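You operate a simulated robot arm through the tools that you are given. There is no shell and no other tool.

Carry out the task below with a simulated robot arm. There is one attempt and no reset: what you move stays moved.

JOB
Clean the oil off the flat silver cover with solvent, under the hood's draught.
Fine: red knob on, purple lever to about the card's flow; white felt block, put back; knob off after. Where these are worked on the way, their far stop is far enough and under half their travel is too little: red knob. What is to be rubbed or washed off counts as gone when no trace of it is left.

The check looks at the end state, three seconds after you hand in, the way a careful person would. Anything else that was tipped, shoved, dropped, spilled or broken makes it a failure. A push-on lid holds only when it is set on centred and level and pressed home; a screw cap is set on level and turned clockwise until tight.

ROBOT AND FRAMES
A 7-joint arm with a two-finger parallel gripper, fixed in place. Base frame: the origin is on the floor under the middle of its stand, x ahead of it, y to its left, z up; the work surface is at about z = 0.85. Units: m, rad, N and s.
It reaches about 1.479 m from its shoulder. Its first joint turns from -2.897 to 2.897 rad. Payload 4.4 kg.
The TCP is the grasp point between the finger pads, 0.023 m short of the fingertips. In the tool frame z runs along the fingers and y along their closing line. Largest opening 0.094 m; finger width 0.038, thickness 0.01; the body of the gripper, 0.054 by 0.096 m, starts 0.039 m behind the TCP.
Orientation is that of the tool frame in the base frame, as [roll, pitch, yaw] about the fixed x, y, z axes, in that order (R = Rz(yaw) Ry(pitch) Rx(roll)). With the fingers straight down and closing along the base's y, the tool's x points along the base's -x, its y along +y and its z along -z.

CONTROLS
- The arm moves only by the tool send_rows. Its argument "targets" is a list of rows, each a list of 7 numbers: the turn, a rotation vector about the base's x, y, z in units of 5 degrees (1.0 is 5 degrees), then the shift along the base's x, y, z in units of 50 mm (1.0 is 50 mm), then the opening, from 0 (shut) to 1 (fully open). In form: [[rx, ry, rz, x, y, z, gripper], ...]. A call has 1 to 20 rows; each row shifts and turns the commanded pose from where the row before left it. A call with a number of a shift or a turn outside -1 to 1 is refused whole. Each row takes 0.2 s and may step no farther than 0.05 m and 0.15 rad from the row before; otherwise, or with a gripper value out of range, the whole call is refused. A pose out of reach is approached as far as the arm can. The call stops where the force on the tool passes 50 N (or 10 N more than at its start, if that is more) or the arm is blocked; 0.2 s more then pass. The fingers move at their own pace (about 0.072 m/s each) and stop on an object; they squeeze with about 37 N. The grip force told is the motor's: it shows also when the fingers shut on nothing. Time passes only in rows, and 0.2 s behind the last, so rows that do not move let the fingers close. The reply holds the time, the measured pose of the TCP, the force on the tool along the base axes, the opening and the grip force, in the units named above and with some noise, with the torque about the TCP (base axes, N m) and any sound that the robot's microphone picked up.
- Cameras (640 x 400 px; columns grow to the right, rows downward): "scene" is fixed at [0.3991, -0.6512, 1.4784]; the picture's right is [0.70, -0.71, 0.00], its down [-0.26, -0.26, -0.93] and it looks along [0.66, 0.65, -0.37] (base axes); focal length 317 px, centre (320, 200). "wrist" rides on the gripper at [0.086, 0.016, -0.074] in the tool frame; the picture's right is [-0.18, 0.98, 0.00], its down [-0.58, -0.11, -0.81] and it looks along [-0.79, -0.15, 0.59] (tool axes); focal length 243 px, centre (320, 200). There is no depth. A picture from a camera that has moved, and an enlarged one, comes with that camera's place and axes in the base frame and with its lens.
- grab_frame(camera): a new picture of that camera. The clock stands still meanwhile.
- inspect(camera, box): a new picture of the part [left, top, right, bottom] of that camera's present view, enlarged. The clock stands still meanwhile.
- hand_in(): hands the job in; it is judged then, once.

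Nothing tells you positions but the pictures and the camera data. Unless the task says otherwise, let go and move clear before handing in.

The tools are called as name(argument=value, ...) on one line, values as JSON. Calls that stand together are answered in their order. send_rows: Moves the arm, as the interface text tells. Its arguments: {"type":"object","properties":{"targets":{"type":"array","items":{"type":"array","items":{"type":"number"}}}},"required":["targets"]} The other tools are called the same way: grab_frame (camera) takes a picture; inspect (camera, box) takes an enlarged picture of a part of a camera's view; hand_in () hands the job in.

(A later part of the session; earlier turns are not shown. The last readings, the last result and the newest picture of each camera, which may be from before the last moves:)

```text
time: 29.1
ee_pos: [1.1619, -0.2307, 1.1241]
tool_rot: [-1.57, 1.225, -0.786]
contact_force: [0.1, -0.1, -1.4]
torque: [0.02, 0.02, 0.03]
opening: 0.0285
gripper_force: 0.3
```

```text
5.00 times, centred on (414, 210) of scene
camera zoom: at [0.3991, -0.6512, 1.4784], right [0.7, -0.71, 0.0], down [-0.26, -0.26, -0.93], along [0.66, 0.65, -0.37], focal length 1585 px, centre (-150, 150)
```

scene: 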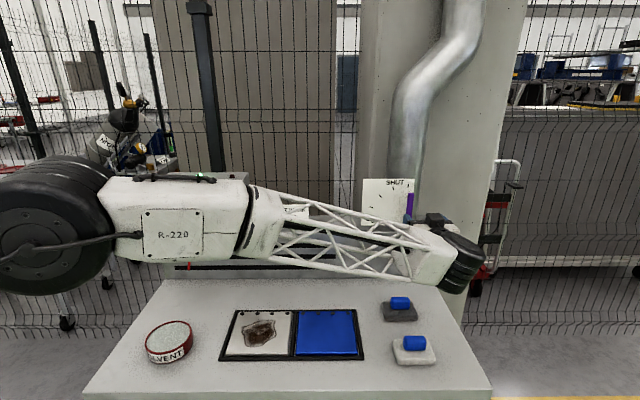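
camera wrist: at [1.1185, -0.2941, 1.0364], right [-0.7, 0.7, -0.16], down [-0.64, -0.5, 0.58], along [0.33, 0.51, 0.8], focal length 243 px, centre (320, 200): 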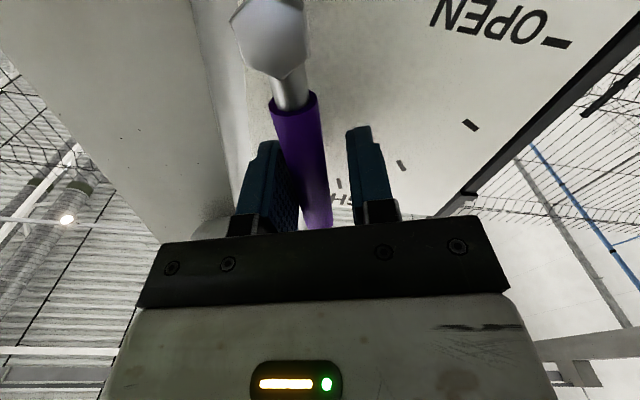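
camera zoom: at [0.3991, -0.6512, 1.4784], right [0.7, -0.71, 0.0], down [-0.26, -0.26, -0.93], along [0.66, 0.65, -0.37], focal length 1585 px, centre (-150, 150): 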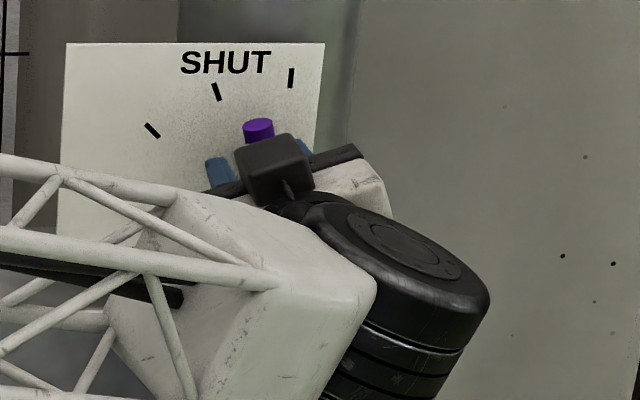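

The lever follows easily with almost no force. I'll continue to about 50° and then step aside to read the gauge.

send_rows(targets=[[-0.707, -0.707, 0, -0.0775, 0.0775, -0.0454, 0.3], [-0.707, -0.707, 0, -0.0744, 0.0744, -0.0548, 0.3], [-0.707, -0.707, 0, -0.0707, 0.0707, -0.0636, 0.3], [-0.707, -0.707, 0, -0.0666, 0.0666, -0.0724, 0.3], [-0.707, -0.707, 0, -0.0618, 0.0618, -0.08, 0.3], [-0.707, -0.707, 0, -0.0566, 0.0566, -0.0874, 0.3], [0, 0, 0, 0, 0, 0, 0.3]])

grab_frame(camera="wrist")

grab_frame(camera="scene")

```text
time: 30.7
ee_pos: [1.1413, -0.2111, 1.1031]
tool_rot: [-1.57, 0.701, -0.784]
contact_force: [1.1, 0.4, 0.0]
torque: [0.03, -0.02, 0.01]
opening: 0.0283
gripper_force: 0.0
```

```text
taken
camera wrist: at [1.1273, -0.3029, 1.0351], right [-0.55, 0.55, -0.63], down [-0.84, -0.3, 0.46], along [0.06, 0.78, 0.63], focal length 243 px, centre (320, 200)
```

wrist: 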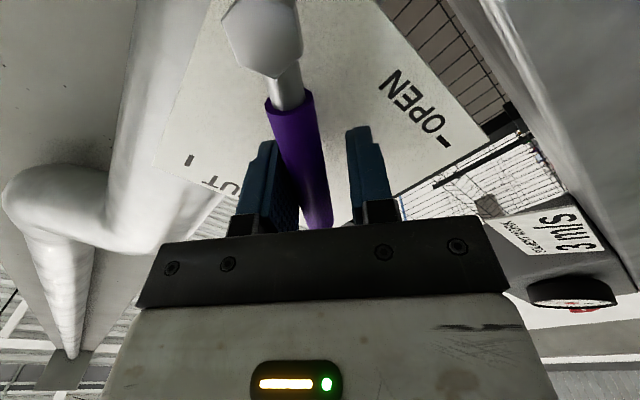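

```text
taken
```

scene: 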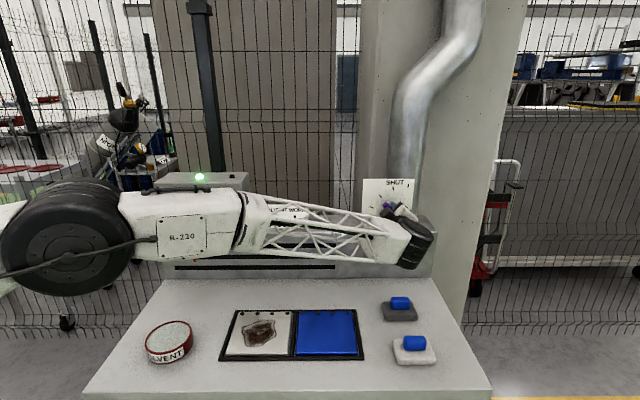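

The gauge is just visible at the edge of the wrist view. I'll try a zoom before stepping aside.

inspect(camera="wrist", box=[520, 260, 640, 335])

```text
5.33 times, centred on (580, 298) of wrist
camera zoom: at [1.1273, -0.3029, 1.0351], right [-0.55, 0.55, -0.63], down [-0.84, -0.3, 0.46], along [0.06, 0.78, 0.63], focal length 1294 px, centre (-1067, -320)
```

zoom: 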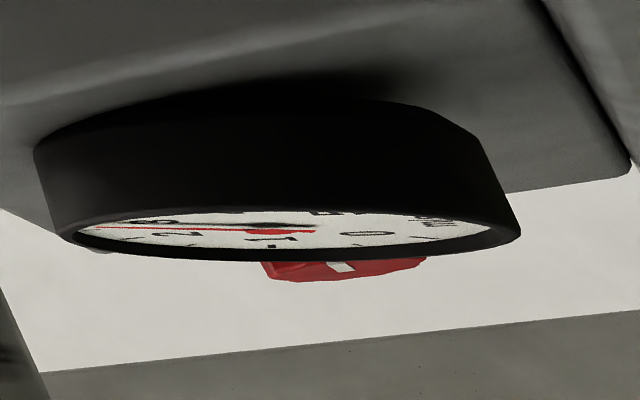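

The needle seems to be between 2 and 3. I'll swing the lever about 6° further and look again.

send_rows(targets=[[-0.849, -0.849, 0, -0.0606, 0.0606, -0.1137, 0.3], [0, 0, 0, 0, 0, 0, 0.3], [0, 0, 0, 0, 0, 0, 0.3], [0, 0, 0, 0, 0, 0, 0.3]])

inspect(camera="wrist", box=[520, 260, 640, 335])

```text
time: 31.7
ee_pos: [1.1379, -0.2083, 1.098]
tool_rot: [-1.569, 0.596, -0.785]
contact_force: [-0.4, 0.4, 0.8]
torque: [0.01, -0.01, 0.0]
opening: 0.028
gripper_force: 0.1
```

```text
5.33 times, centred on (580, 298) of wrist
camera zoom: at [1.1286, -0.305, 1.035], right [-0.5, 0.5, -0.71], down [-0.87, -0.27, 0.42], along [0.01, 0.82, 0.57], focal length 1294 px, centre (-1067, -320)
```

zoom: 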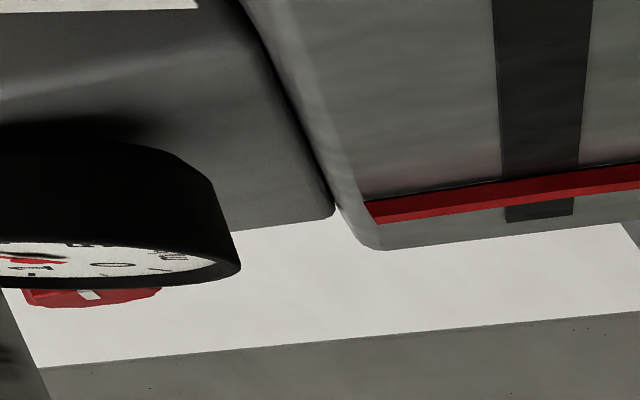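

inspect(camera="wrist", box=[470, 270, 566, 330])

grab_frame(camera="wrist")

```text
6.67 times, centred on (518, 300) of wrist
camera zoom: at [1.1286, -0.305, 1.035], right [-0.5, 0.5, -0.71], down [-0.87, -0.27, 0.42], along [0.01, 0.82, 0.57], focal length 1618 px, centre (-1000, -467)
```

zoom: 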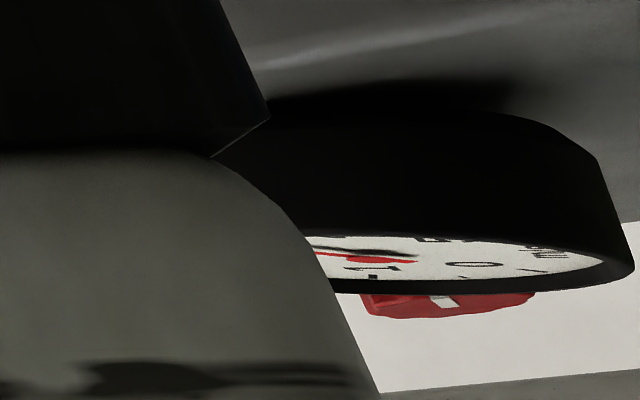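

```text
taken
camera wrist: at [1.1286, -0.305, 1.035], right [-0.5, 0.5, -0.71], down [-0.87, -0.27, 0.42], along [0.01, 0.82, 0.57], focal length 243 px, centre (320, 200)
```

wrist: 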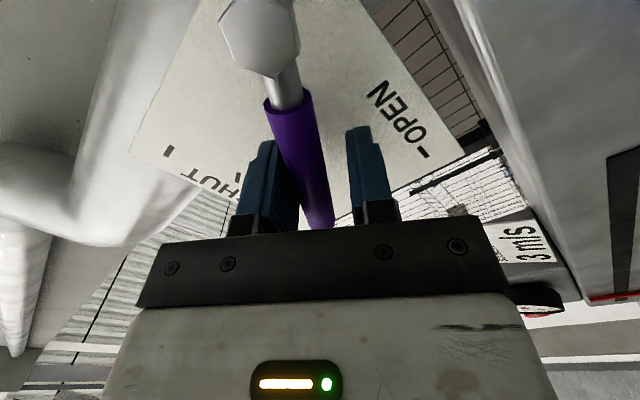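

The gauge is now partly hidden by the gripper. I'll open, back straight out and move left to get a proper reading.

send_rows(targets=[[0, 0, 0, 0, 0, 0, 0.6], [0, 0, 0, 0, 0, 0, 0.6], [0, 0, 0, -0.5, -0.5, 0, 0.6], [0, 0, 0, -0.6, -0.6, 0, 0.6], [0, 0, 0, -0.6, -0.6, 0, 0.6], [0, 0, 0, -0.6, 0.3, 0.3, 0.6], [0, 0, 0, -0.6, 0.5, 0.4, 0.6], [0, 0, 0, -0.6, 0.5, 0.4, 0.6], [0, 0, 0, -0.6, 0.5, 0.4, 0.6]])

grab_frame(camera="scene")

grab_frame(camera="wrist")

```text
time: 33.7
ee_pos: [0.931, -0.2055, 1.1694]
tool_rot: [-1.569, 0.599, -0.786]
contact_force: [0.6, 0.6, -0.6]
torque: [0.03, -0.03, 0.0]
opening: 0.0564
gripper_force: 0.0
```

```text
taken
```

scene: 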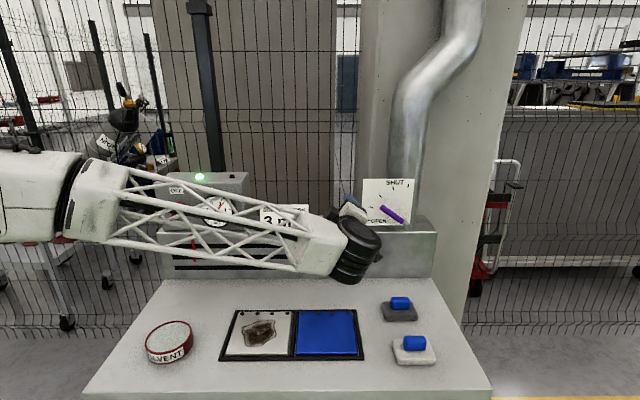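

```text
taken
camera wrist: at [0.9215, -0.3011, 1.1078], right [-0.5, 0.5, -0.71], down [-0.87, -0.27, 0.42], along [0.02, 0.82, 0.57], focal length 243 px, centre (320, 200)
```

wrist: 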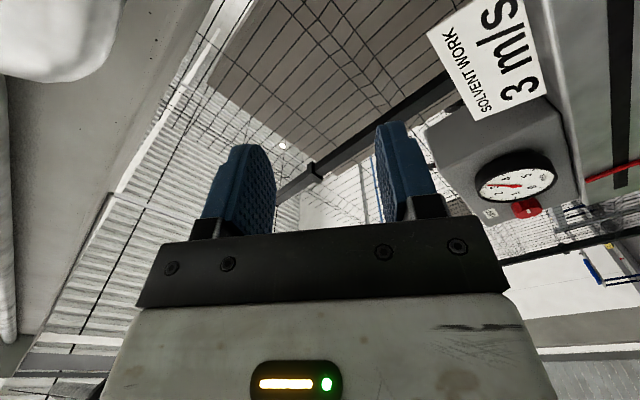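

inspect(camera="wrist", box=[465, 140, 577, 210])

inspect(camera="scene", box=[180, 180, 260, 230])

inspect(camera="scene", box=[340, 160, 460, 235])

```text
5.71 times, centred on (521, 175) of wrist
camera zoom: at [0.9215, -0.3011, 1.1078], right [-0.5, 0.5, -0.71], down [-0.87, -0.27, 0.42], along [0.02, 0.82, 0.57], focal length 1386 px, centre (-829, 343)
```

zoom: 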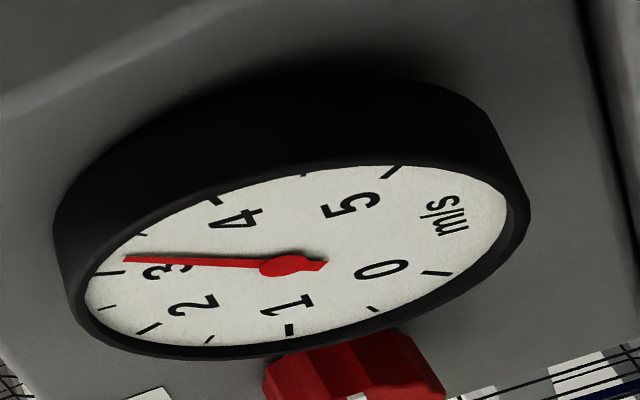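

```text
8.00 times, centred on (220, 205) of scene
camera zoom: at [0.3991, -0.6512, 1.4784], right [0.7, -0.71, 0.0], down [-0.26, -0.26, -0.93], along [0.66, 0.65, -0.37], focal length 2537 px, centre (1120, 160)
```

zoom: 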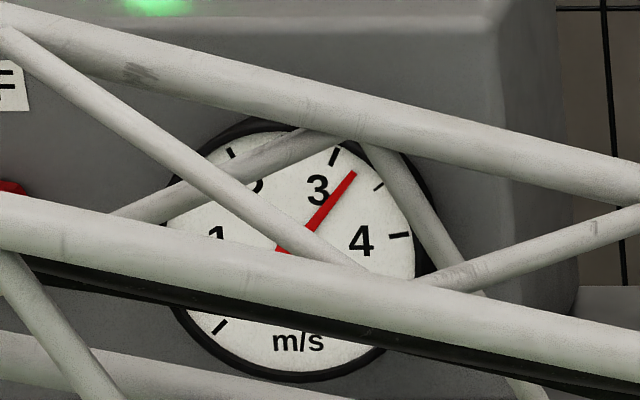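

```text
5.33 times, centred on (400, 198) of scene
camera zoom: at [0.3991, -0.6512, 1.4784], right [0.7, -0.71, 0.0], down [-0.26, -0.26, -0.93], along [0.66, 0.65, -0.37], focal length 1691 px, centre (-107, 213)
```

zoom: 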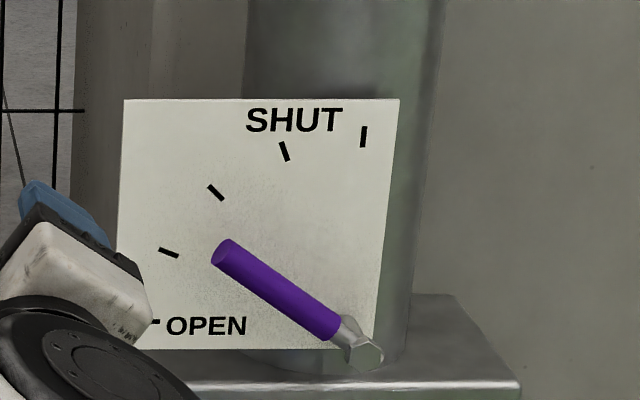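

The gauge reads about 3.25 m/s with the lever roughly 52° open, so it needs to come back about 3°. I'll re-approach with the tool turned 7° back and close gently to set the handle there.

send_rows(targets=[[0.5, 0.5, 0, 0.6, -0.45, -0.375, 0.6], [0.49, 0.49, 0, 0.6, -0.45, -0.375, 0.6], [0, 0, 0, 0.6, -0.45, -0.375, 0.6], [0, 0, 0, 0.6714, -0.5214, -0.2432, 0.6], [0, 0, 0, 0.4, 0.4, 0, 0.6], [0, 0, 0, 0.4, 0.4, 0, 0.6], [0, 0, 0, 0.4, 0.4, 0, 0.6], [0, 0, 0, 0.3, 0.3, 0, 0.6], [0, 0, 0, 0.2, 0.2, 0, 0.6], [0, 0, 0, 0, 0, 0, 0.6]])

grab_frame(camera="wrist")

```text
time: 35.9
ee_pos: [1.1417, -0.2123, 1.1042]
tool_rot: [-1.57, 0.72, -0.783]
contact_force: [-0.2, 0.7, 0.8]
torque: [-0.04, 0.0, -0.02]
opening: 0.0565
gripper_force: 0.1
```

```text
taken
camera wrist: at [1.1271, -0.3031, 1.0343], right [-0.55, 0.56, -0.62], down [-0.83, -0.31, 0.46], along [0.07, 0.77, 0.63], focal length 243 px, centre (320, 200)
```

wrist: 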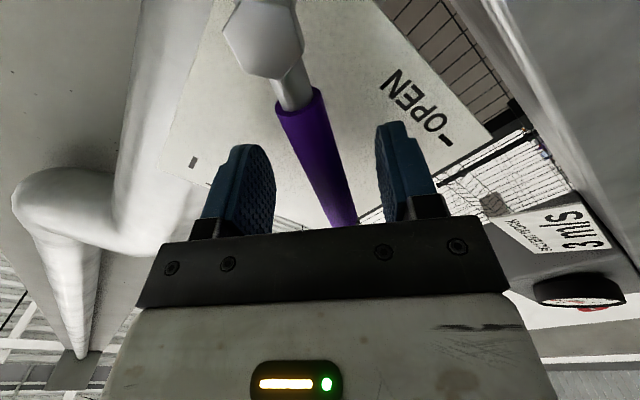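

The handle is between the fingers again. I'll close gently so that it centres on the tool line, then look at the gauge from the wrist.

send_rows(targets=[[0, 0, 0, 0, 0, 0, 0.4], [0, 0, 0, 0, 0, 0, 0.3], [0, 0, 0, 0, 0, 0, 0.22], [0, 0, 0, 0, 0, 0, 0.22], [0, 0, 0, 0, 0, 0, 0.22]])

inspect(camera="wrist", box=[520, 255, 640, 330])

grab_frame(camera="wrist")

```text
time: 37.1
ee_pos: [1.1413, -0.213, 1.1044]
tool_rot: [-1.57, 0.72, -0.785]
contact_force: [-0.1, 0.8, 0.0]
torque: [-0.01, 0.0, 0.0]
opening: 0.021
gripper_force: 0.3
```

```text
5.33 times, centred on (580, 292) of wrist
camera zoom: at [1.1269, -0.3034, 1.034], right [-0.55, 0.56, -0.62], down [-0.83, -0.31, 0.46], along [0.07, 0.77, 0.63], focal length 1294 px, centre (-1067, -293)
```

zoom: 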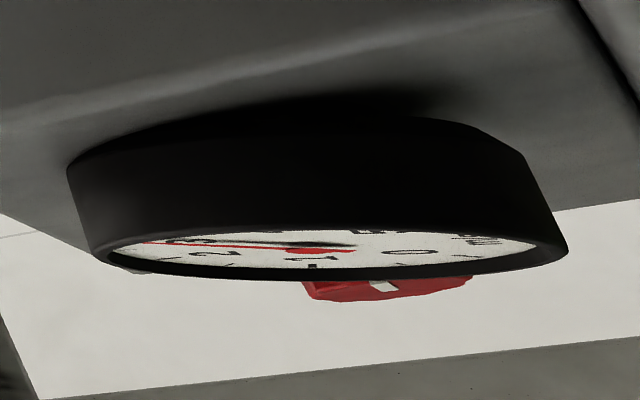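

```text
taken
camera wrist: at [1.1269, -0.3034, 1.034], right [-0.55, 0.56, -0.62], down [-0.83, -0.31, 0.46], along [0.07, 0.77, 0.63], focal length 243 px, centre (320, 200)
```

wrist: 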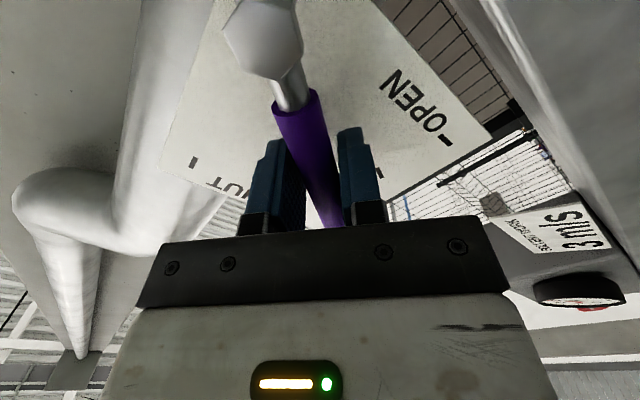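

The needle looks close to 3. I'll open, back out and take a proper reading.

send_rows(targets=[[0, 0, 0, 0, 0, 0, 0.6], [0, 0, 0, 0, 0, 0, 0.6], [0, 0, 0, -0.5, -0.5, 0, 0.6], [0, 0, 0, -0.6, -0.6, 0, 0.6], [0, 0, 0, -0.6, -0.6, 0, 0.6], [0, 0, 0, -0.6, 0.3, 0.3, 0.6], [0, 0, 0, -0.6, 0.5, 0.4, 0.6], [0, 0, 0, -0.6, 0.5, 0.4, 0.6], [0, 0, 0, -0.6, 0.5, 0.4, 0.6]])

grab_frame(camera="wrist")

inspect(camera="scene", box=[180, 180, 260, 230])

inspect(camera="scene", box=[340, 160, 460, 235])

```text
time: 39.1
ee_pos: [0.9356, -0.2084, 1.178]
tool_rot: [-1.572, 0.721, -0.786]
contact_force: [0.3, 0.2, -0.3]
torque: [0.03, -0.01, -0.03]
opening: 0.0565
gripper_force: 0.0
```

```text
taken
camera wrist: at [0.9203, -0.299, 1.109], right [-0.56, 0.56, -0.62], down [-0.83, -0.31, 0.47], along [0.07, 0.77, 0.64], focal length 243 px, centre (320, 200)
```

wrist: 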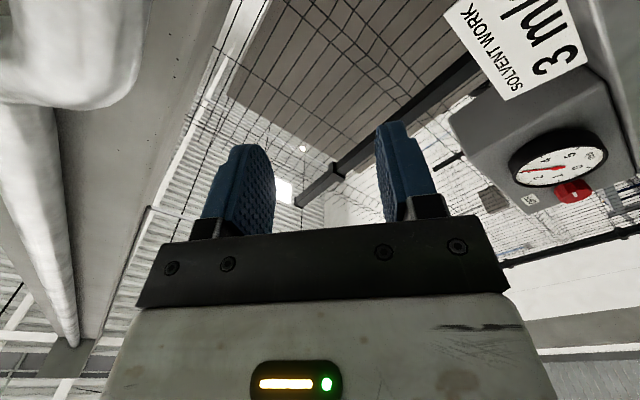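

```text
8.00 times, centred on (220, 205) of scene
camera zoom: at [0.3991, -0.6512, 1.4784], right [0.7, -0.71, 0.0], down [-0.26, -0.26, -0.93], along [0.66, 0.65, -0.37], focal length 2537 px, centre (1120, 160)
```

zoom: 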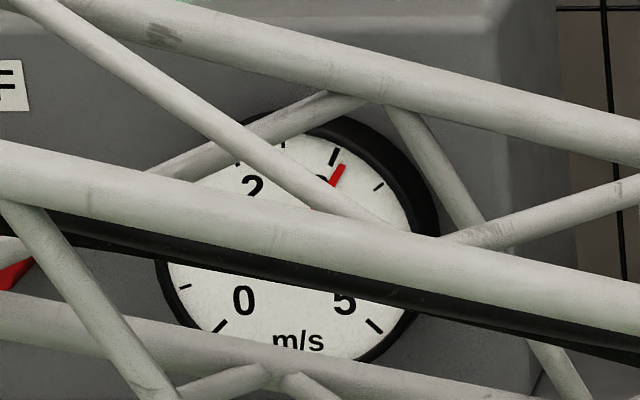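

```text
5.33 times, centred on (400, 198) of scene
camera zoom: at [0.3991, -0.6512, 1.4784], right [0.7, -0.71, 0.0], down [-0.26, -0.26, -0.93], along [0.66, 0.65, -0.37], focal length 1691 px, centre (-107, 213)
```

zoom: 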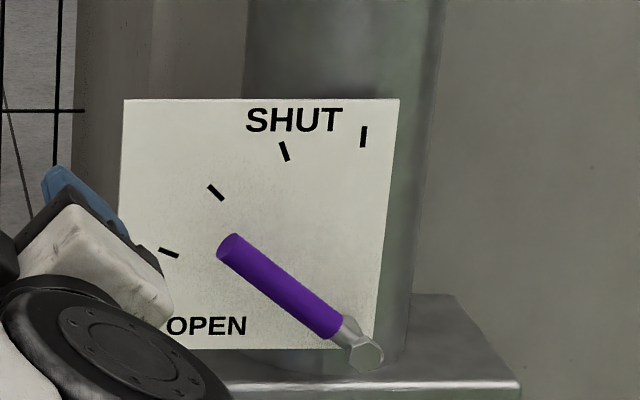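

inspect(camera="wrist", box=[500, 120, 628, 200])

```text
5.00 times, centred on (564, 160) of wrist
camera zoom: at [0.9203, -0.299, 1.109], right [-0.56, 0.56, -0.62], down [-0.83, -0.31, 0.47], along [0.07, 0.77, 0.64], focal length 1213 px, centre (-900, 400)
```

zoom: 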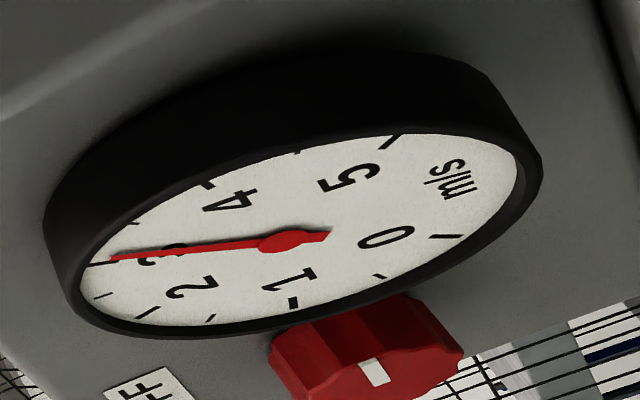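

The gauge now reads about 3.1 m/s, close to the card. Next is the felt block: I'll turn the wrist and move clear of the hood over the front of the bench.

send_rows(targets=[[1, 1, 0, -0.037, -0.2, 0.02, 0.75], [1, 1, 0, -0.037, -0.2, 0.02, 0.75], [1, 1, 0, -0.037, -0.2, 0.02, 0.75], [1, 1, 0, -0.037, -0.2, 0.02, 0.75], [1, 1, 0, -0.037, -0.2, 0.02, 0.75], [1, 1, 0, -0.037, -0.2, 0.02, 0.75], [1, 1, 0, -0.037, -0.2, 0.02, 0.75], [1, 1, 0, -0.037, -0.2, 0.02, 0.75], [1, 1, 0, -0.037, -0.2, 0.02, 0.75], [1, 1, 0, -0.037, -0.2, 0.02, 0.75], [1, 1, 0, -0.037, -0.2, 0.02, 0.75], [1, 1, 0, -0.037, -0.2, 0.02, 0.75], [1, 1, 0, -0.037, -0.2, 0.02, 0.75], [1, 1, 0, -0.037, -0.2, 0.02, 0.75], [1, 1, 0, -0.037, -0.2, 0.02, 0.75], [1, 1, 0, -0.037, -0.2, 0.02, 0.75], [1, 1, 0, -0.037, -0.2, 0.02, 0.75], [1, 1, 0, -0.037, -0.2, 0.02, 0.75], [1, 1, 0, -0.037, -0.2, 0.02, 0.75], [0.65, 0.65, 0, 0, 0, 0, 0.75]])

grab_frame(camera="scene")

```text
time: 43.3
ee_pos: [0.9014, -0.3987, 1.1984]
tool_rot: [1.572, -0.005, 2.356]
contact_force: [-0.7, -0.3, 0.1]
torque: [0.01, -0.03, -0.02]
opening: 0.0706
gripper_force: 0.0
```

```text
taken
```

scene: 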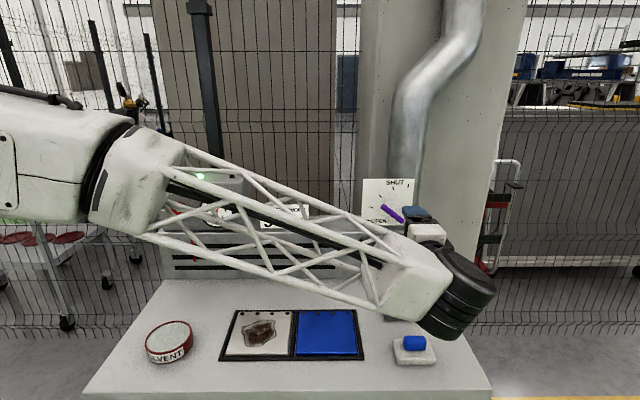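

The tool is now in the camera-left pose. I'll pitch the fingers straight down while moving above the white felt block.

send_rows(targets=[[-1, 1, 0, 0.095, -0.014, -0.2, 0.75], [-1, 1, 0, 0.095, -0.014, -0.2, 0.75], [-1, 1, 0, 0.095, -0.014, -0.2, 0.75], [-1, 1, 0, 0.095, -0.014, -0.2, 0.75], [-1, 1, 0, 0.095, -0.014, -0.2, 0.75], [-1, 1, 0, 0.095, -0.014, -0.2, 0.75], [-1, 1, 0, 0.095, -0.014, -0.2, 0.75], [-1, 1, 0, 0.095, -0.014, -0.2, 0.75], [-1, 1, 0, 0.095, -0.014, -0.2, 0.75], [-1, 1, 0, 0.095, -0.014, -0.2, 0.75], [-1, 1, 0, 0.095, -0.014, -0.2, 0.75], [-1, 1, 0, 0.095, -0.014, -0.2, 0.75], [-0.73, 0.73, 0, 0.095, -0.014, -0.2, 0.75], [0, 0, 0, 0, 0, 0, 0.75]])

grab_frame(camera="scene")

grab_frame(camera="wrist")

```text
time: 46.3
ee_pos: [0.9639, -0.4077, 1.0677]
tool_rot: [-3.139, 0.001, 2.353]
contact_force: [0.0, -0.2, -1.2]
torque: [-0.04, 0.04, 0.03]
opening: 0.0705
gripper_force: 0.0
```

```text
taken
```

scene: 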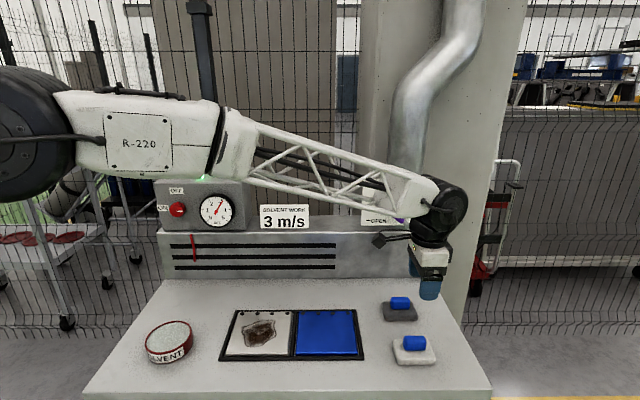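

```text
taken
camera wrist: at [0.9151, -0.3335, 1.1414], right [0.83, 0.56, 0.0], down [0.33, -0.49, 0.81], along [0.45, -0.67, -0.59], focal length 243 px, centre (320, 200)
```

wrist: 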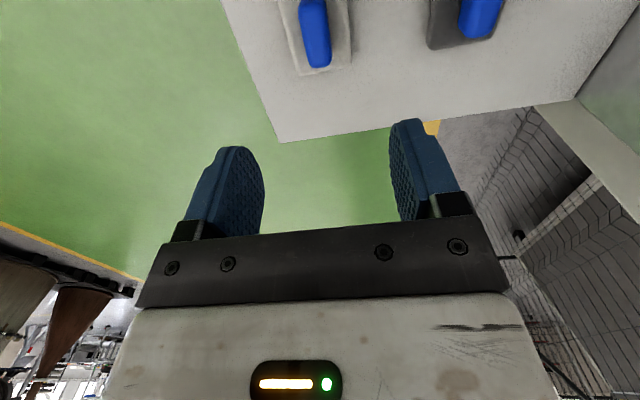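

Now the gauge is unobstructed, so I'll read it clearly and zoom on the white block from both cameras.

inspect(camera="scene", box=[184, 185, 248, 235])

inspect(camera="wrist", box=[240, 0, 400, 100])

inspect(camera="scene", box=[374, 325, 454, 375])

```text
8.00 times, centred on (216, 210) of scene
camera zoom: at [0.3991, -0.6512, 1.4784], right [0.7, -0.71, 0.0], down [-0.26, -0.26, -0.93], along [0.66, 0.65, -0.37], focal length 2537 px, centre (1152, 120)
```

zoom: 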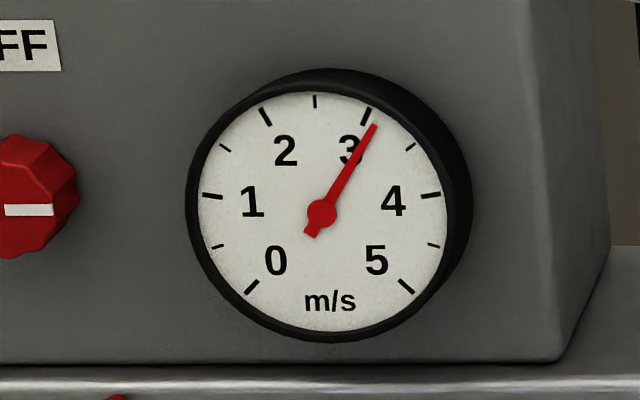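

```text
4.00 times, centred on (320, 50) of wrist
camera zoom: at [0.9151, -0.3335, 1.1414], right [0.83, 0.56, 0.0], down [0.33, -0.49, 0.81], along [0.45, -0.67, -0.59], focal length 970 px, centre (320, 800)
```

zoom: 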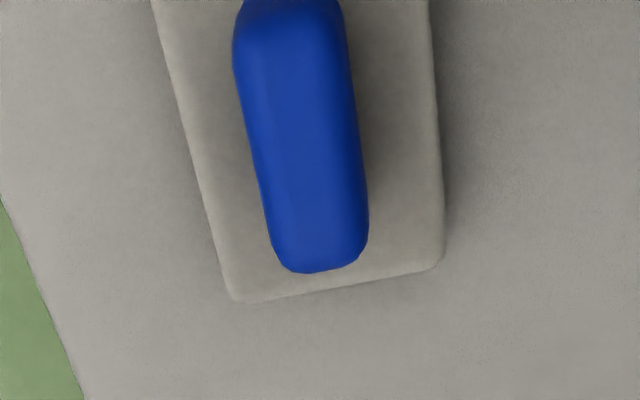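

```text
8.00 times, centred on (414, 350) of scene
camera zoom: at [0.3991, -0.6512, 1.4784], right [0.7, -0.71, 0.0], down [-0.26, -0.26, -0.93], along [0.66, 0.65, -0.37], focal length 2537 px, centre (-432, -1000)
```

zoom: 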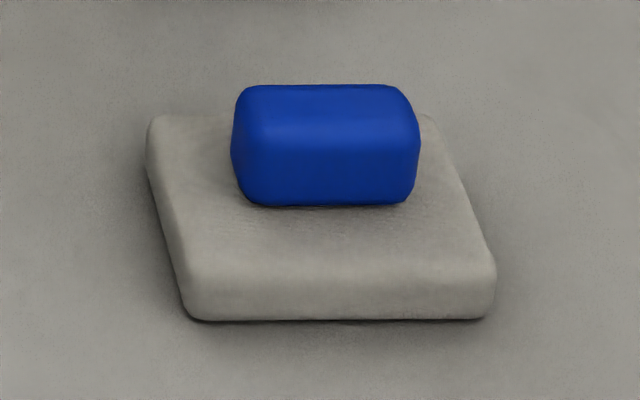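

The gauge reads about 3.1 m/s, which is close to the card. The block's handle is directly under the tool, about 23 mm wide and spanning z 0.866–0.892, so I'll descend with the fingers straddling it.

send_rows(targets=[[0, 0, 0, 0, 0, -0.7, 0.75], [0, 0, 0, 0, 0, -0.7, 0.75], [0, 0, 0, 0, 0, -0.7, 0.75], [0, 0, 0, 0, 0, -0.6, 0.75], [0, 0, 0, 0, 0, -0.4, 0.75], [0, 0, 0, 0, 0, 0, 0.75]])

inspect(camera="scene", box=[354, 285, 482, 365])

grab_frame(camera="wrist")

```text
time: 47.7
ee_pos: [0.9655, -0.4082, 0.9107]
tool_rot: [-3.141, 0.002, 2.352]
contact_force: [-0.2, 0.3, 0.8]
torque: [-0.02, 0.02, 0.0]
opening: 0.0705
gripper_force: 0.1
```

```text
5.00 times, centred on (418, 325) of scene
camera zoom: at [0.3991, -0.6512, 1.4784], right [0.7, -0.71, 0.0], down [-0.26, -0.26, -0.93], along [0.66, 0.65, -0.37], focal length 1585 px, centre (-170, -425)
```

zoom: 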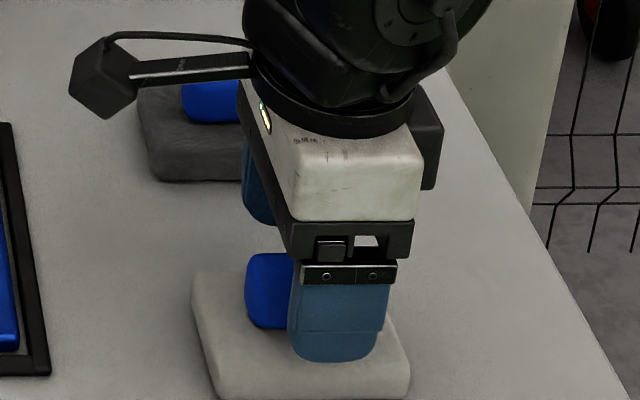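

```text
taken
camera wrist: at [0.9148, -0.3348, 0.9859], right [0.83, 0.56, 0.0], down [0.33, -0.49, 0.81], along [0.45, -0.67, -0.59], focal length 243 px, centre (320, 200)
```

wrist: 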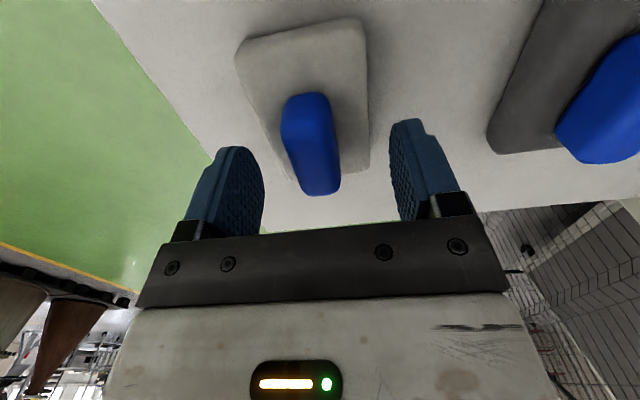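

It is aligned. I'll do the final descent and close on the handle.

send_rows(targets=[[0, 0, 0, 0, 0, -0.2, 0.75], [0, 0, 0, 0, 0, -0.18, 0.75], [0, 0, 0, 0, 0, 0, 0.5], [0, 0, 0, 0, 0, 0, 0.35], [0, 0, 0, 0, 0, 0, 0.1], [0, 0, 0, 0, 0, 0, 0.1], [0, 0, 0, 0, 0, 0, 0.1]])

grab_frame(camera="wrist")

inspect(camera="scene", box=[354, 285, 482, 365])

```text
time: 49.3
ee_pos: [0.9642, -0.4079, 0.8933]
tool_rot: [-3.141, -0.001, 2.352]
contact_force: [1.2, -0.4, 5.7]
torque: [-0.18, 0.04, 0.04]
opening: 0.0611
gripper_force: 37.8
```

```text
taken
camera wrist: at [0.9146, -0.3343, 0.9677], right [0.83, 0.56, 0.0], down [0.33, -0.49, 0.81], along [0.45, -0.67, -0.59], focal length 243 px, centre (320, 200)
```

wrist: 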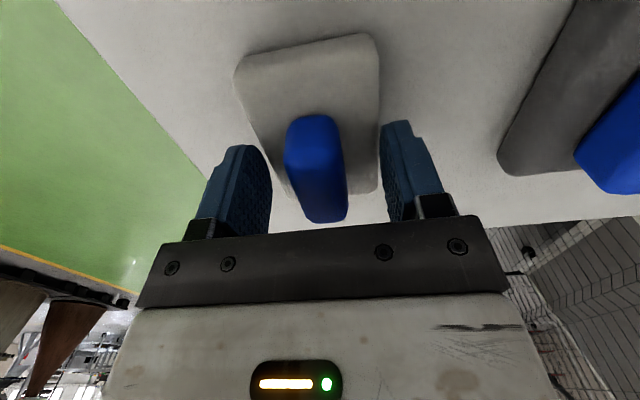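

```text
5.00 times, centred on (418, 325) of scene
camera zoom: at [0.3991, -0.6512, 1.4784], right [0.7, -0.71, 0.0], down [-0.26, -0.26, -0.93], along [0.66, 0.65, -0.37], focal length 1585 px, centre (-170, -425)
```

zoom: 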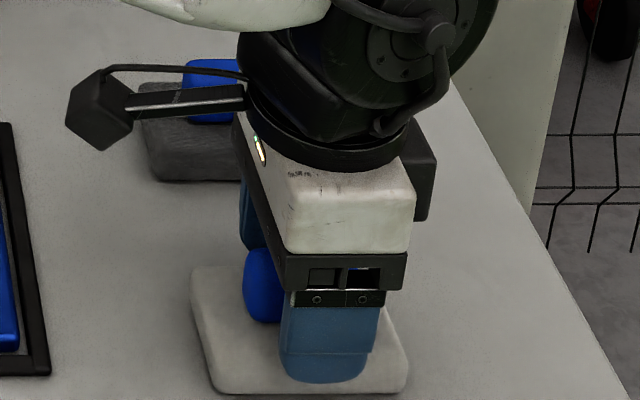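

The fingers closed on the felt body, about 60 mm wide, rather than the handle: the block top is higher than I estimated. I'll open, rise 9 mm and close again on the handle.

send_rows(targets=[[0, 0, 0, 0, 0, 0, 0.8], [0, 0, 0, 0, 0, 0, 0.8], [0, 0, 0, 0, 0, 0.18, 0.8], [0, 0, 0, 0, 0, 0, 0.5], [0, 0, 0, 0, 0, 0, 0.35], [0, 0, 0, 0, 0, 0, 0.1], [0, 0, 0, 0, 0, 0, 0.1], [0, 0, 0, 0, 0, 0, 0.1]])

grab_frame(camera="wrist")

inspect(camera="scene", box=[354, 285, 482, 365])

```text
time: 51.1
ee_pos: [0.9639, -0.4066, 0.9014]
tool_rot: [-3.141, 0.0, 2.354]
contact_force: [0.2, 0.5, 0.6]
torque: [0.03, 0.02, -0.01]
opening: 0.0231
gripper_force: 36.9
```

```text
taken
camera wrist: at [0.9147, -0.3343, 0.9765], right [0.83, 0.56, 0.0], down [0.33, -0.49, 0.81], along [0.45, -0.67, -0.59], focal length 243 px, centre (320, 200)
```

wrist: 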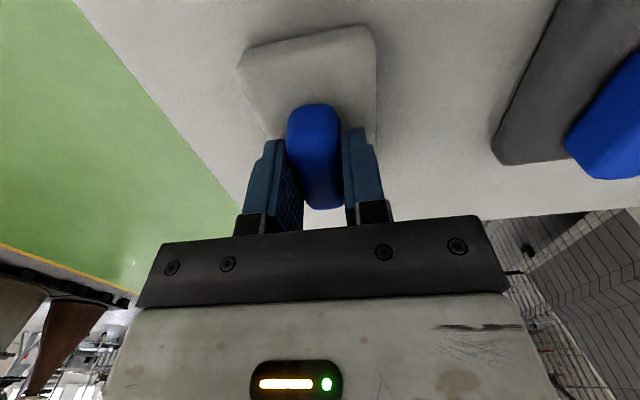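

```text
5.00 times, centred on (418, 325) of scene
camera zoom: at [0.3991, -0.6512, 1.4784], right [0.7, -0.71, 0.0], down [-0.26, -0.26, -0.93], along [0.66, 0.65, -0.37], focal length 1585 px, centre (-170, -425)
```

zoom: 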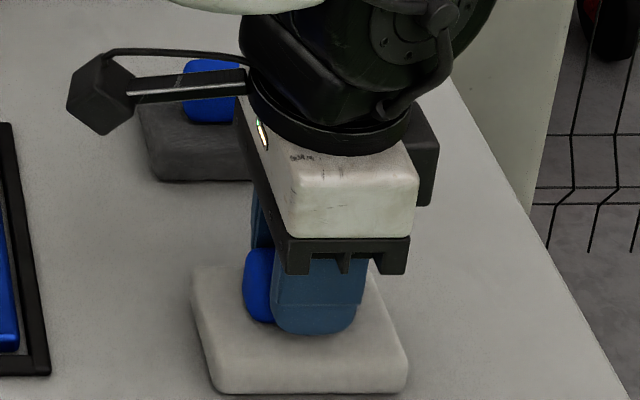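

The handle is gripped at 23 mm opening with the block undisturbed. The pick pose is (0.964, -0.407, 0.901), which I'll return to later. I'll lift and carry the block over the covers towards the solvent tin.

send_rows(targets=[[0, 0, 0, 0, 0, 0.3, 0.1], [0, 0, 0, 0, 0, 0.6, 0.1], [0, 0, 0, 0, 0, 0.6, 0.1], [0, 0, 0, 0, 0, 0.7, 0.1], [0, 0, 0, -0.3, 0.33, 0, 0.1], [0, 0, 0, -0.6, 0.657, 0, 0.1], [0, 0, 0, -0.6, 0.657, 0, 0.1], [0, 0, 0, -0.6, 0.657, 0, 0.1], [0, 0, 0, -0.6, 0.657, 0, 0.1], [0, 0, 0, -0.6, 0.657, 0, 0.1], [0, 0, 0, -0.6, 0.657, 0, 0.1], [0, 0, 0, -0.6, 0.657, 0, 0.1], [0, 0, 0, -0.6, 0.657, 0, 0.1]])

grab_frame(camera="wrist")

grab_frame(camera="scene")

```text
time: 53.9
ee_pos: [0.71, -0.126, 1.0138]
tool_rot: [-3.139, 0.0, 2.353]
contact_force: [0.0, 0.3, 0.0]
torque: [-0.03, 0.04, 0.0]
opening: 0.0235
gripper_force: 37.0
```

```text
taken
camera wrist: at [0.6601, -0.0525, 1.0879], right [0.83, 0.56, 0.0], down [0.33, -0.49, 0.81], along [0.45, -0.67, -0.59], focal length 243 px, centre (320, 200)
```

wrist: 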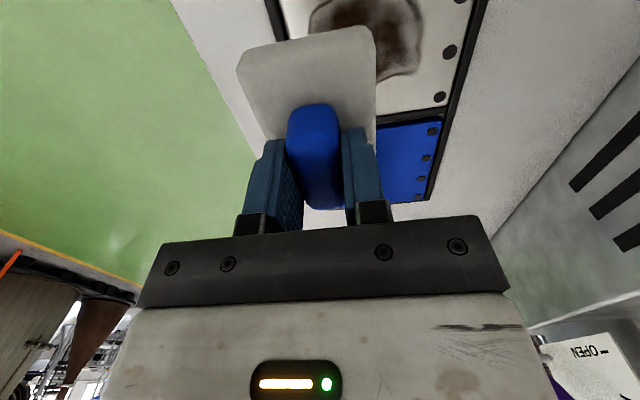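

```text
taken
```

scene: 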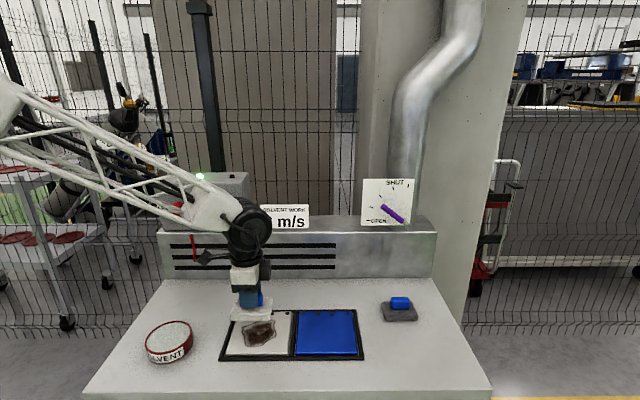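

The block is held level. I'll zoom on the tin to learn its rim and surface height before dipping.

inspect(camera="scene", box=[136, 312, 200, 372])

inspect(camera="scene", box=[210, 280, 290, 330])

```text
6.67 times, centred on (168, 342) of scene
camera zoom: at [0.3991, -0.6512, 1.4784], right [0.7, -0.71, 0.0], down [-0.26, -0.26, -0.93], along [0.66, 0.65, -0.37], focal length 2114 px, centre (1333, -747)
```

zoom: 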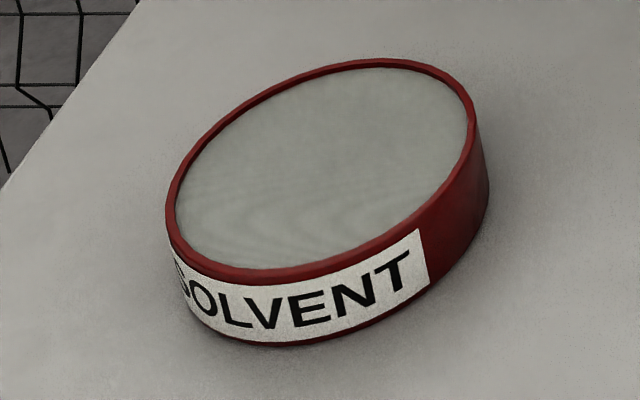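

```text
8.00 times, centred on (250, 305) of scene
camera zoom: at [0.3991, -0.6512, 1.4784], right [0.7, -0.71, 0.0], down [-0.26, -0.26, -0.93], along [0.66, 0.65, -0.37], focal length 2537 px, centre (880, -640)
```

zoom: 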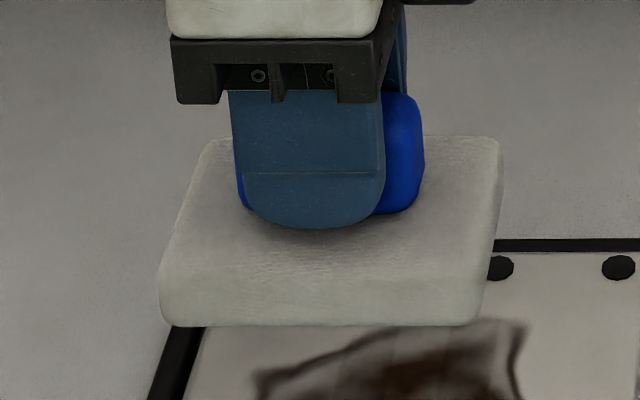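

The tin is about 105 mm across outside, with its rim at z ≈ 0.880 and centre near (0.565, 0.032), and it is filled almost to the rim. I'll carry the block over it and stop about 3 cm above.

send_rows(targets=[[0, 0, 0, -0.58, 0.632, 0, 0.1], [0, 0, 0, -0.58, 0.632, 0, 0.1], [0, 0, 0, -0.58, 0.632, 0, 0.1], [0, 0, 0, -0.58, 0.632, 0, 0.1], [0, 0, 0, -0.588, 0.632, 0, 0.1], [0, 0, 0, 0, 0, -0.5, 0.1], [0, 0, 0, 0, 0, -0.5, 0.1], [0, 0, 0, 0, 0, 0, 0.1]])

inspect(camera="scene", box=[110, 290, 238, 370])

grab_frame(camera="wrist")

```text
time: 55.7
ee_pos: [0.5656, 0.0298, 0.9631]
tool_rot: [-3.138, 0.001, 2.353]
contact_force: [0.3, 0.5, 0.2]
torque: [0.0, -0.02, -0.04]
opening: 0.0228
gripper_force: 36.9
```

```text
5.00 times, centred on (174, 330) of scene
camera zoom: at [0.3991, -0.6512, 1.4784], right [0.7, -0.71, 0.0], down [-0.26, -0.26, -0.93], along [0.66, 0.65, -0.37], focal length 1585 px, centre (1050, -450)
```

zoom: 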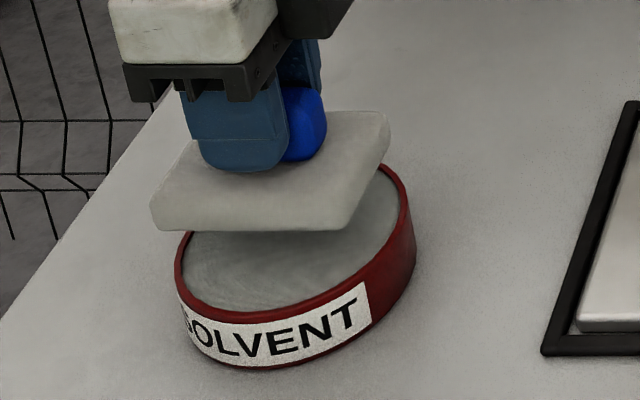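

```text
taken
camera wrist: at [0.5149, 0.1039, 1.0373], right [0.83, 0.56, 0.0], down [0.33, -0.49, 0.81], along [0.45, -0.67, -0.59], focal length 243 px, centre (320, 200)
```

wrist: 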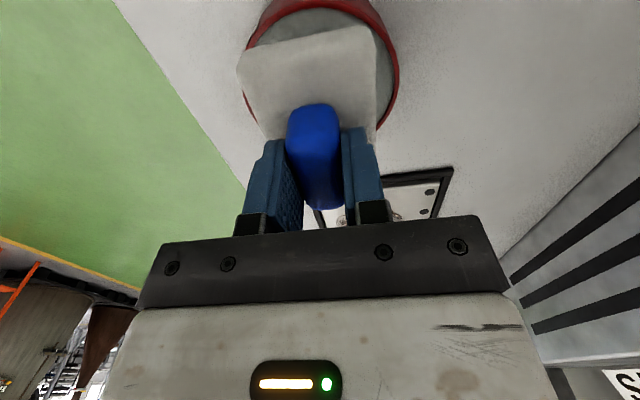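

The block is centred over the tin. I'll descend slowly and watch the force.

send_rows(targets=[[0, 0, 0, 0, 0, -0.3, 0.1], [0, 0, 0, 0, 0, -0.2, 0.1], [0, 0, 0, 0, 0, -0.1, 0.1], [0, 0, 0, 0, 0, 0, 0.1]])

inspect(camera="scene", box=[110, 290, 238, 370])

```text
time: 56.7
ee_pos: [0.5651, 0.031, 0.9348]
tool_rot: [3.141, 0.0, 2.353]
contact_force: [-14.6, 6.2, 47.0]
torque: [0.06, 0.46, -0.1]
opening: 0.0231
gripper_force: 36.8
```

```text
5.00 times, centred on (174, 330) of scene
camera zoom: at [0.3991, -0.6512, 1.4784], right [0.7, -0.71, 0.0], down [-0.26, -0.26, -0.93], along [0.66, 0.65, -0.37], focal length 1585 px, centre (1050, -450)
```

zoom: 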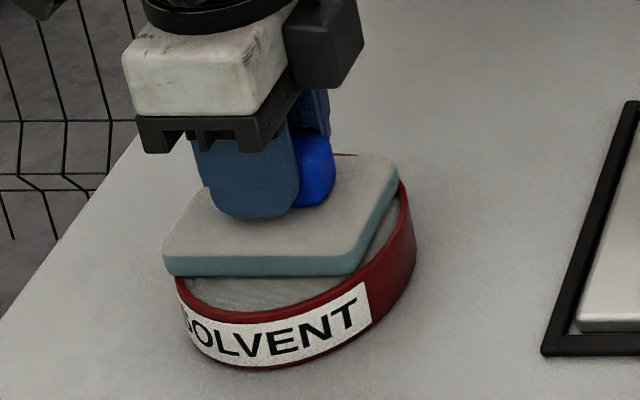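

The felt's lower part has turned teal, so it has taken up solvent, and it is resting on the rim. I'll lift straight off and check both.

send_rows(targets=[[0, 0, 0, 0, 0, 0.15, 0.1], [0, 0, 0, 0, 0, 0.4, 0.1], [0, 0, 0, 0, 0, 0.6, 0.1], [0, 0, 0, 0, 0, 0.5, 0.1], [0, 0, 0, 0, 0, 0, 0.1]])

inspect(camera="scene", box=[110, 290, 238, 370])

grab_frame(camera="wrist")

```text
time: 57.9
ee_pos: [0.5633, 0.0303, 1.0155]
tool_rot: [-3.141, 0.001, 2.353]
contact_force: [-0.2, -1.1, 0.0]
torque: [-0.03, -0.01, 0.01]
opening: 0.0235
gripper_force: 36.6
```

```text
5.00 times, centred on (174, 330) of scene
camera zoom: at [0.3991, -0.6512, 1.4784], right [0.7, -0.71, 0.0], down [-0.26, -0.26, -0.93], along [0.66, 0.65, -0.37], focal length 1585 px, centre (1050, -450)
```

zoom: 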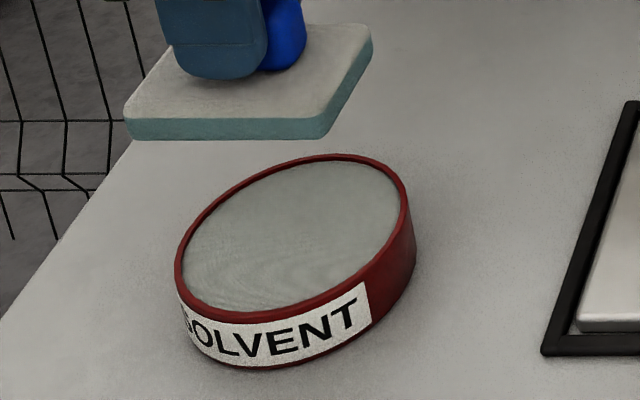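

```text
taken
camera wrist: at [0.5144, 0.1035, 1.0907], right [0.83, 0.56, 0.0], down [0.33, -0.49, 0.81], along [0.45, -0.67, -0.59], focal length 243 px, centre (320, 200)
```

wrist: 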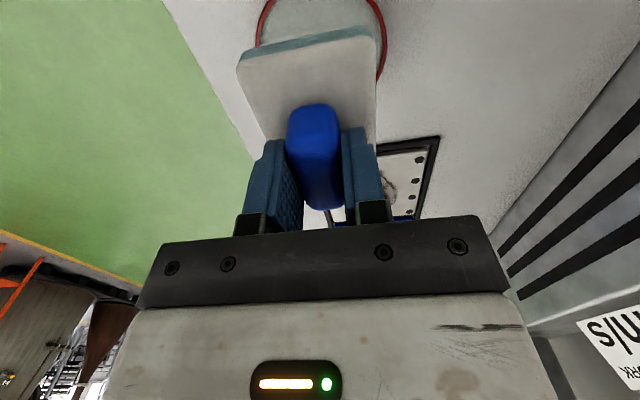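

The underside is wet and the tin hasn't moved. Now I'll carry the block over the middle of the stain on the silver cover and lower it partway.

send_rows(targets=[[0, 0, 0, 0.688, -0.518, 0, 0.1], [0, 0, 0, 0.688, -0.518, 0, 0.1], [0, 0, 0, 0.688, -0.518, 0, 0.1], [0, 0, 0, 0.688, -0.518, 0, 0.1], [0, 0, 0, 0.688, -0.518, 0, 0.1], [0, 0, 0, 0, 0, -0.6, 0.1], [0, 0, 0, 0, 0, -0.6, 0.1], [0, 0, 0, 0, 0, -0.4, 0.1], [0, 0, 0, 0, 0, 0, 0.1]])

inspect(camera="scene", box=[200, 280, 328, 370])

grab_frame(camera="wrist")

```text
time: 59.9
ee_pos: [0.7339, -0.0991, 0.9355]
tool_rot: [-3.139, 0.0, 2.353]
contact_force: [0.2, 0.4, -1.0]
torque: [0.02, 0.0, 0.02]
opening: 0.0233
gripper_force: 36.9
```

```text
4.44 times, centred on (264, 325) of scene
camera zoom: at [0.3991, -0.6512, 1.4784], right [0.7, -0.71, 0.0], down [-0.26, -0.26, -0.93], along [0.66, 0.65, -0.37], focal length 1409 px, centre (569, -356)
```

zoom: 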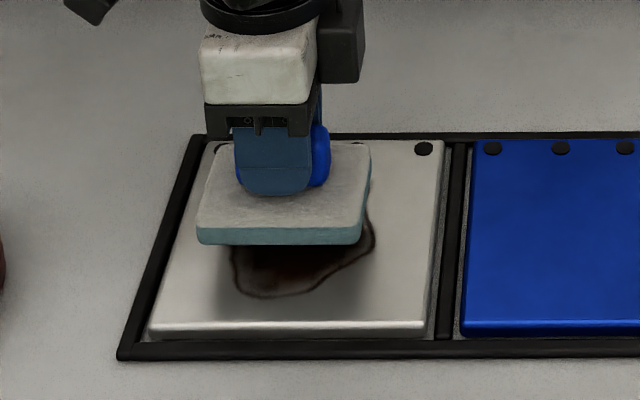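

```text
taken
camera wrist: at [0.6844, -0.025, 1.0098], right [0.83, 0.56, 0.0], down [0.33, -0.49, 0.81], along [0.45, -0.67, -0.59], focal length 243 px, centre (320, 200)
```

wrist: 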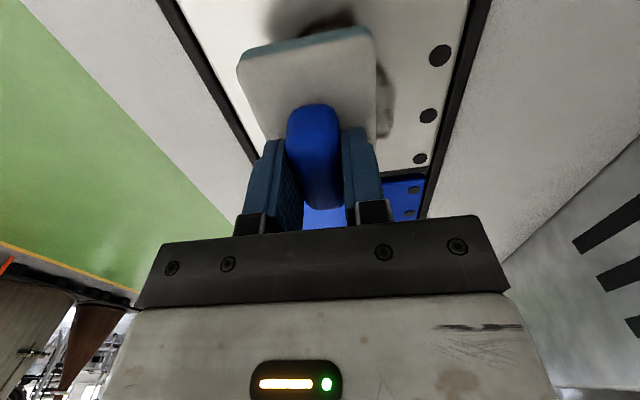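

The block hangs over the stain. I'll lower it gently to find contact.

send_rows(targets=[[0, 0, 0, 0, 0, -0.2, 0.1], [0, 0, 0, 0, 0, -0.1, 0.1], [0, 0, 0, 0, 0, 0, 0.1]])

```text
time: 60.7
ee_pos: [0.7355, -0.1, 0.9205]
tool_rot: [-3.139, -0.001, 2.353]
contact_force: [0.0, -0.4, -0.9]
torque: [-0.02, -0.02, -0.01]
opening: 0.0233
gripper_force: 36.8
```

send_rows(targets=[[0, 0, 0, 0, 0, -0.05, 0.1], [0, 0, 0, 0, 0, -0.03, 0.1], [0, 0, 0, 0, 0, 0, 0.1]])

```text
time: 61.5
ee_pos: [0.7353, -0.0986, 0.9164]
tool_rot: [-3.14, 0.0, 2.353]
contact_force: [0.4, 0.2, -0.7]
torque: [-0.01, -0.02, 0.0]
opening: 0.023
gripper_force: 37.1
```

send_rows(targets=[[0, 0, 0, 0, 0, -0.03, 0.1], [0, 0, 0, 0, 0, -0.03, 0.1], [0, 0, 0, 0, 0, 0, 0.1]])

```text
time: 62.3
ee_pos: [0.7346, -0.098, 0.9139]
tool_rot: [-3.14, 0.001, 2.352]
contact_force: [-4.9, 2.7, 13.6]
torque: [0.12, 0.06, 0.02]
opening: 0.0231
gripper_force: 36.7
```

Contact is found at about 14 N. I'll start wiping with short strokes kept inside the silver cover, watching the force.

send_rows(targets=[[0, 0, 0, 0.17, 0.17, 0, 0.1], [0, 0, 0, 0.17, 0.17, 0, 0.1], [0, 0, 0, 0.1414, -0.1414, 0, 0.1], [0, 0, 0, 0.1414, -0.1414, 0, 0.1]])

```text
time: 63.3
ee_pos: [0.7669, -0.0961, 0.9138]
tool_rot: [-3.139, -0.001, 2.352]
contact_force: [-6.7, 8.0, 15.4]
torque: [0.25, 0.09, 0.04]
opening: 0.023
gripper_force: 37.1
```

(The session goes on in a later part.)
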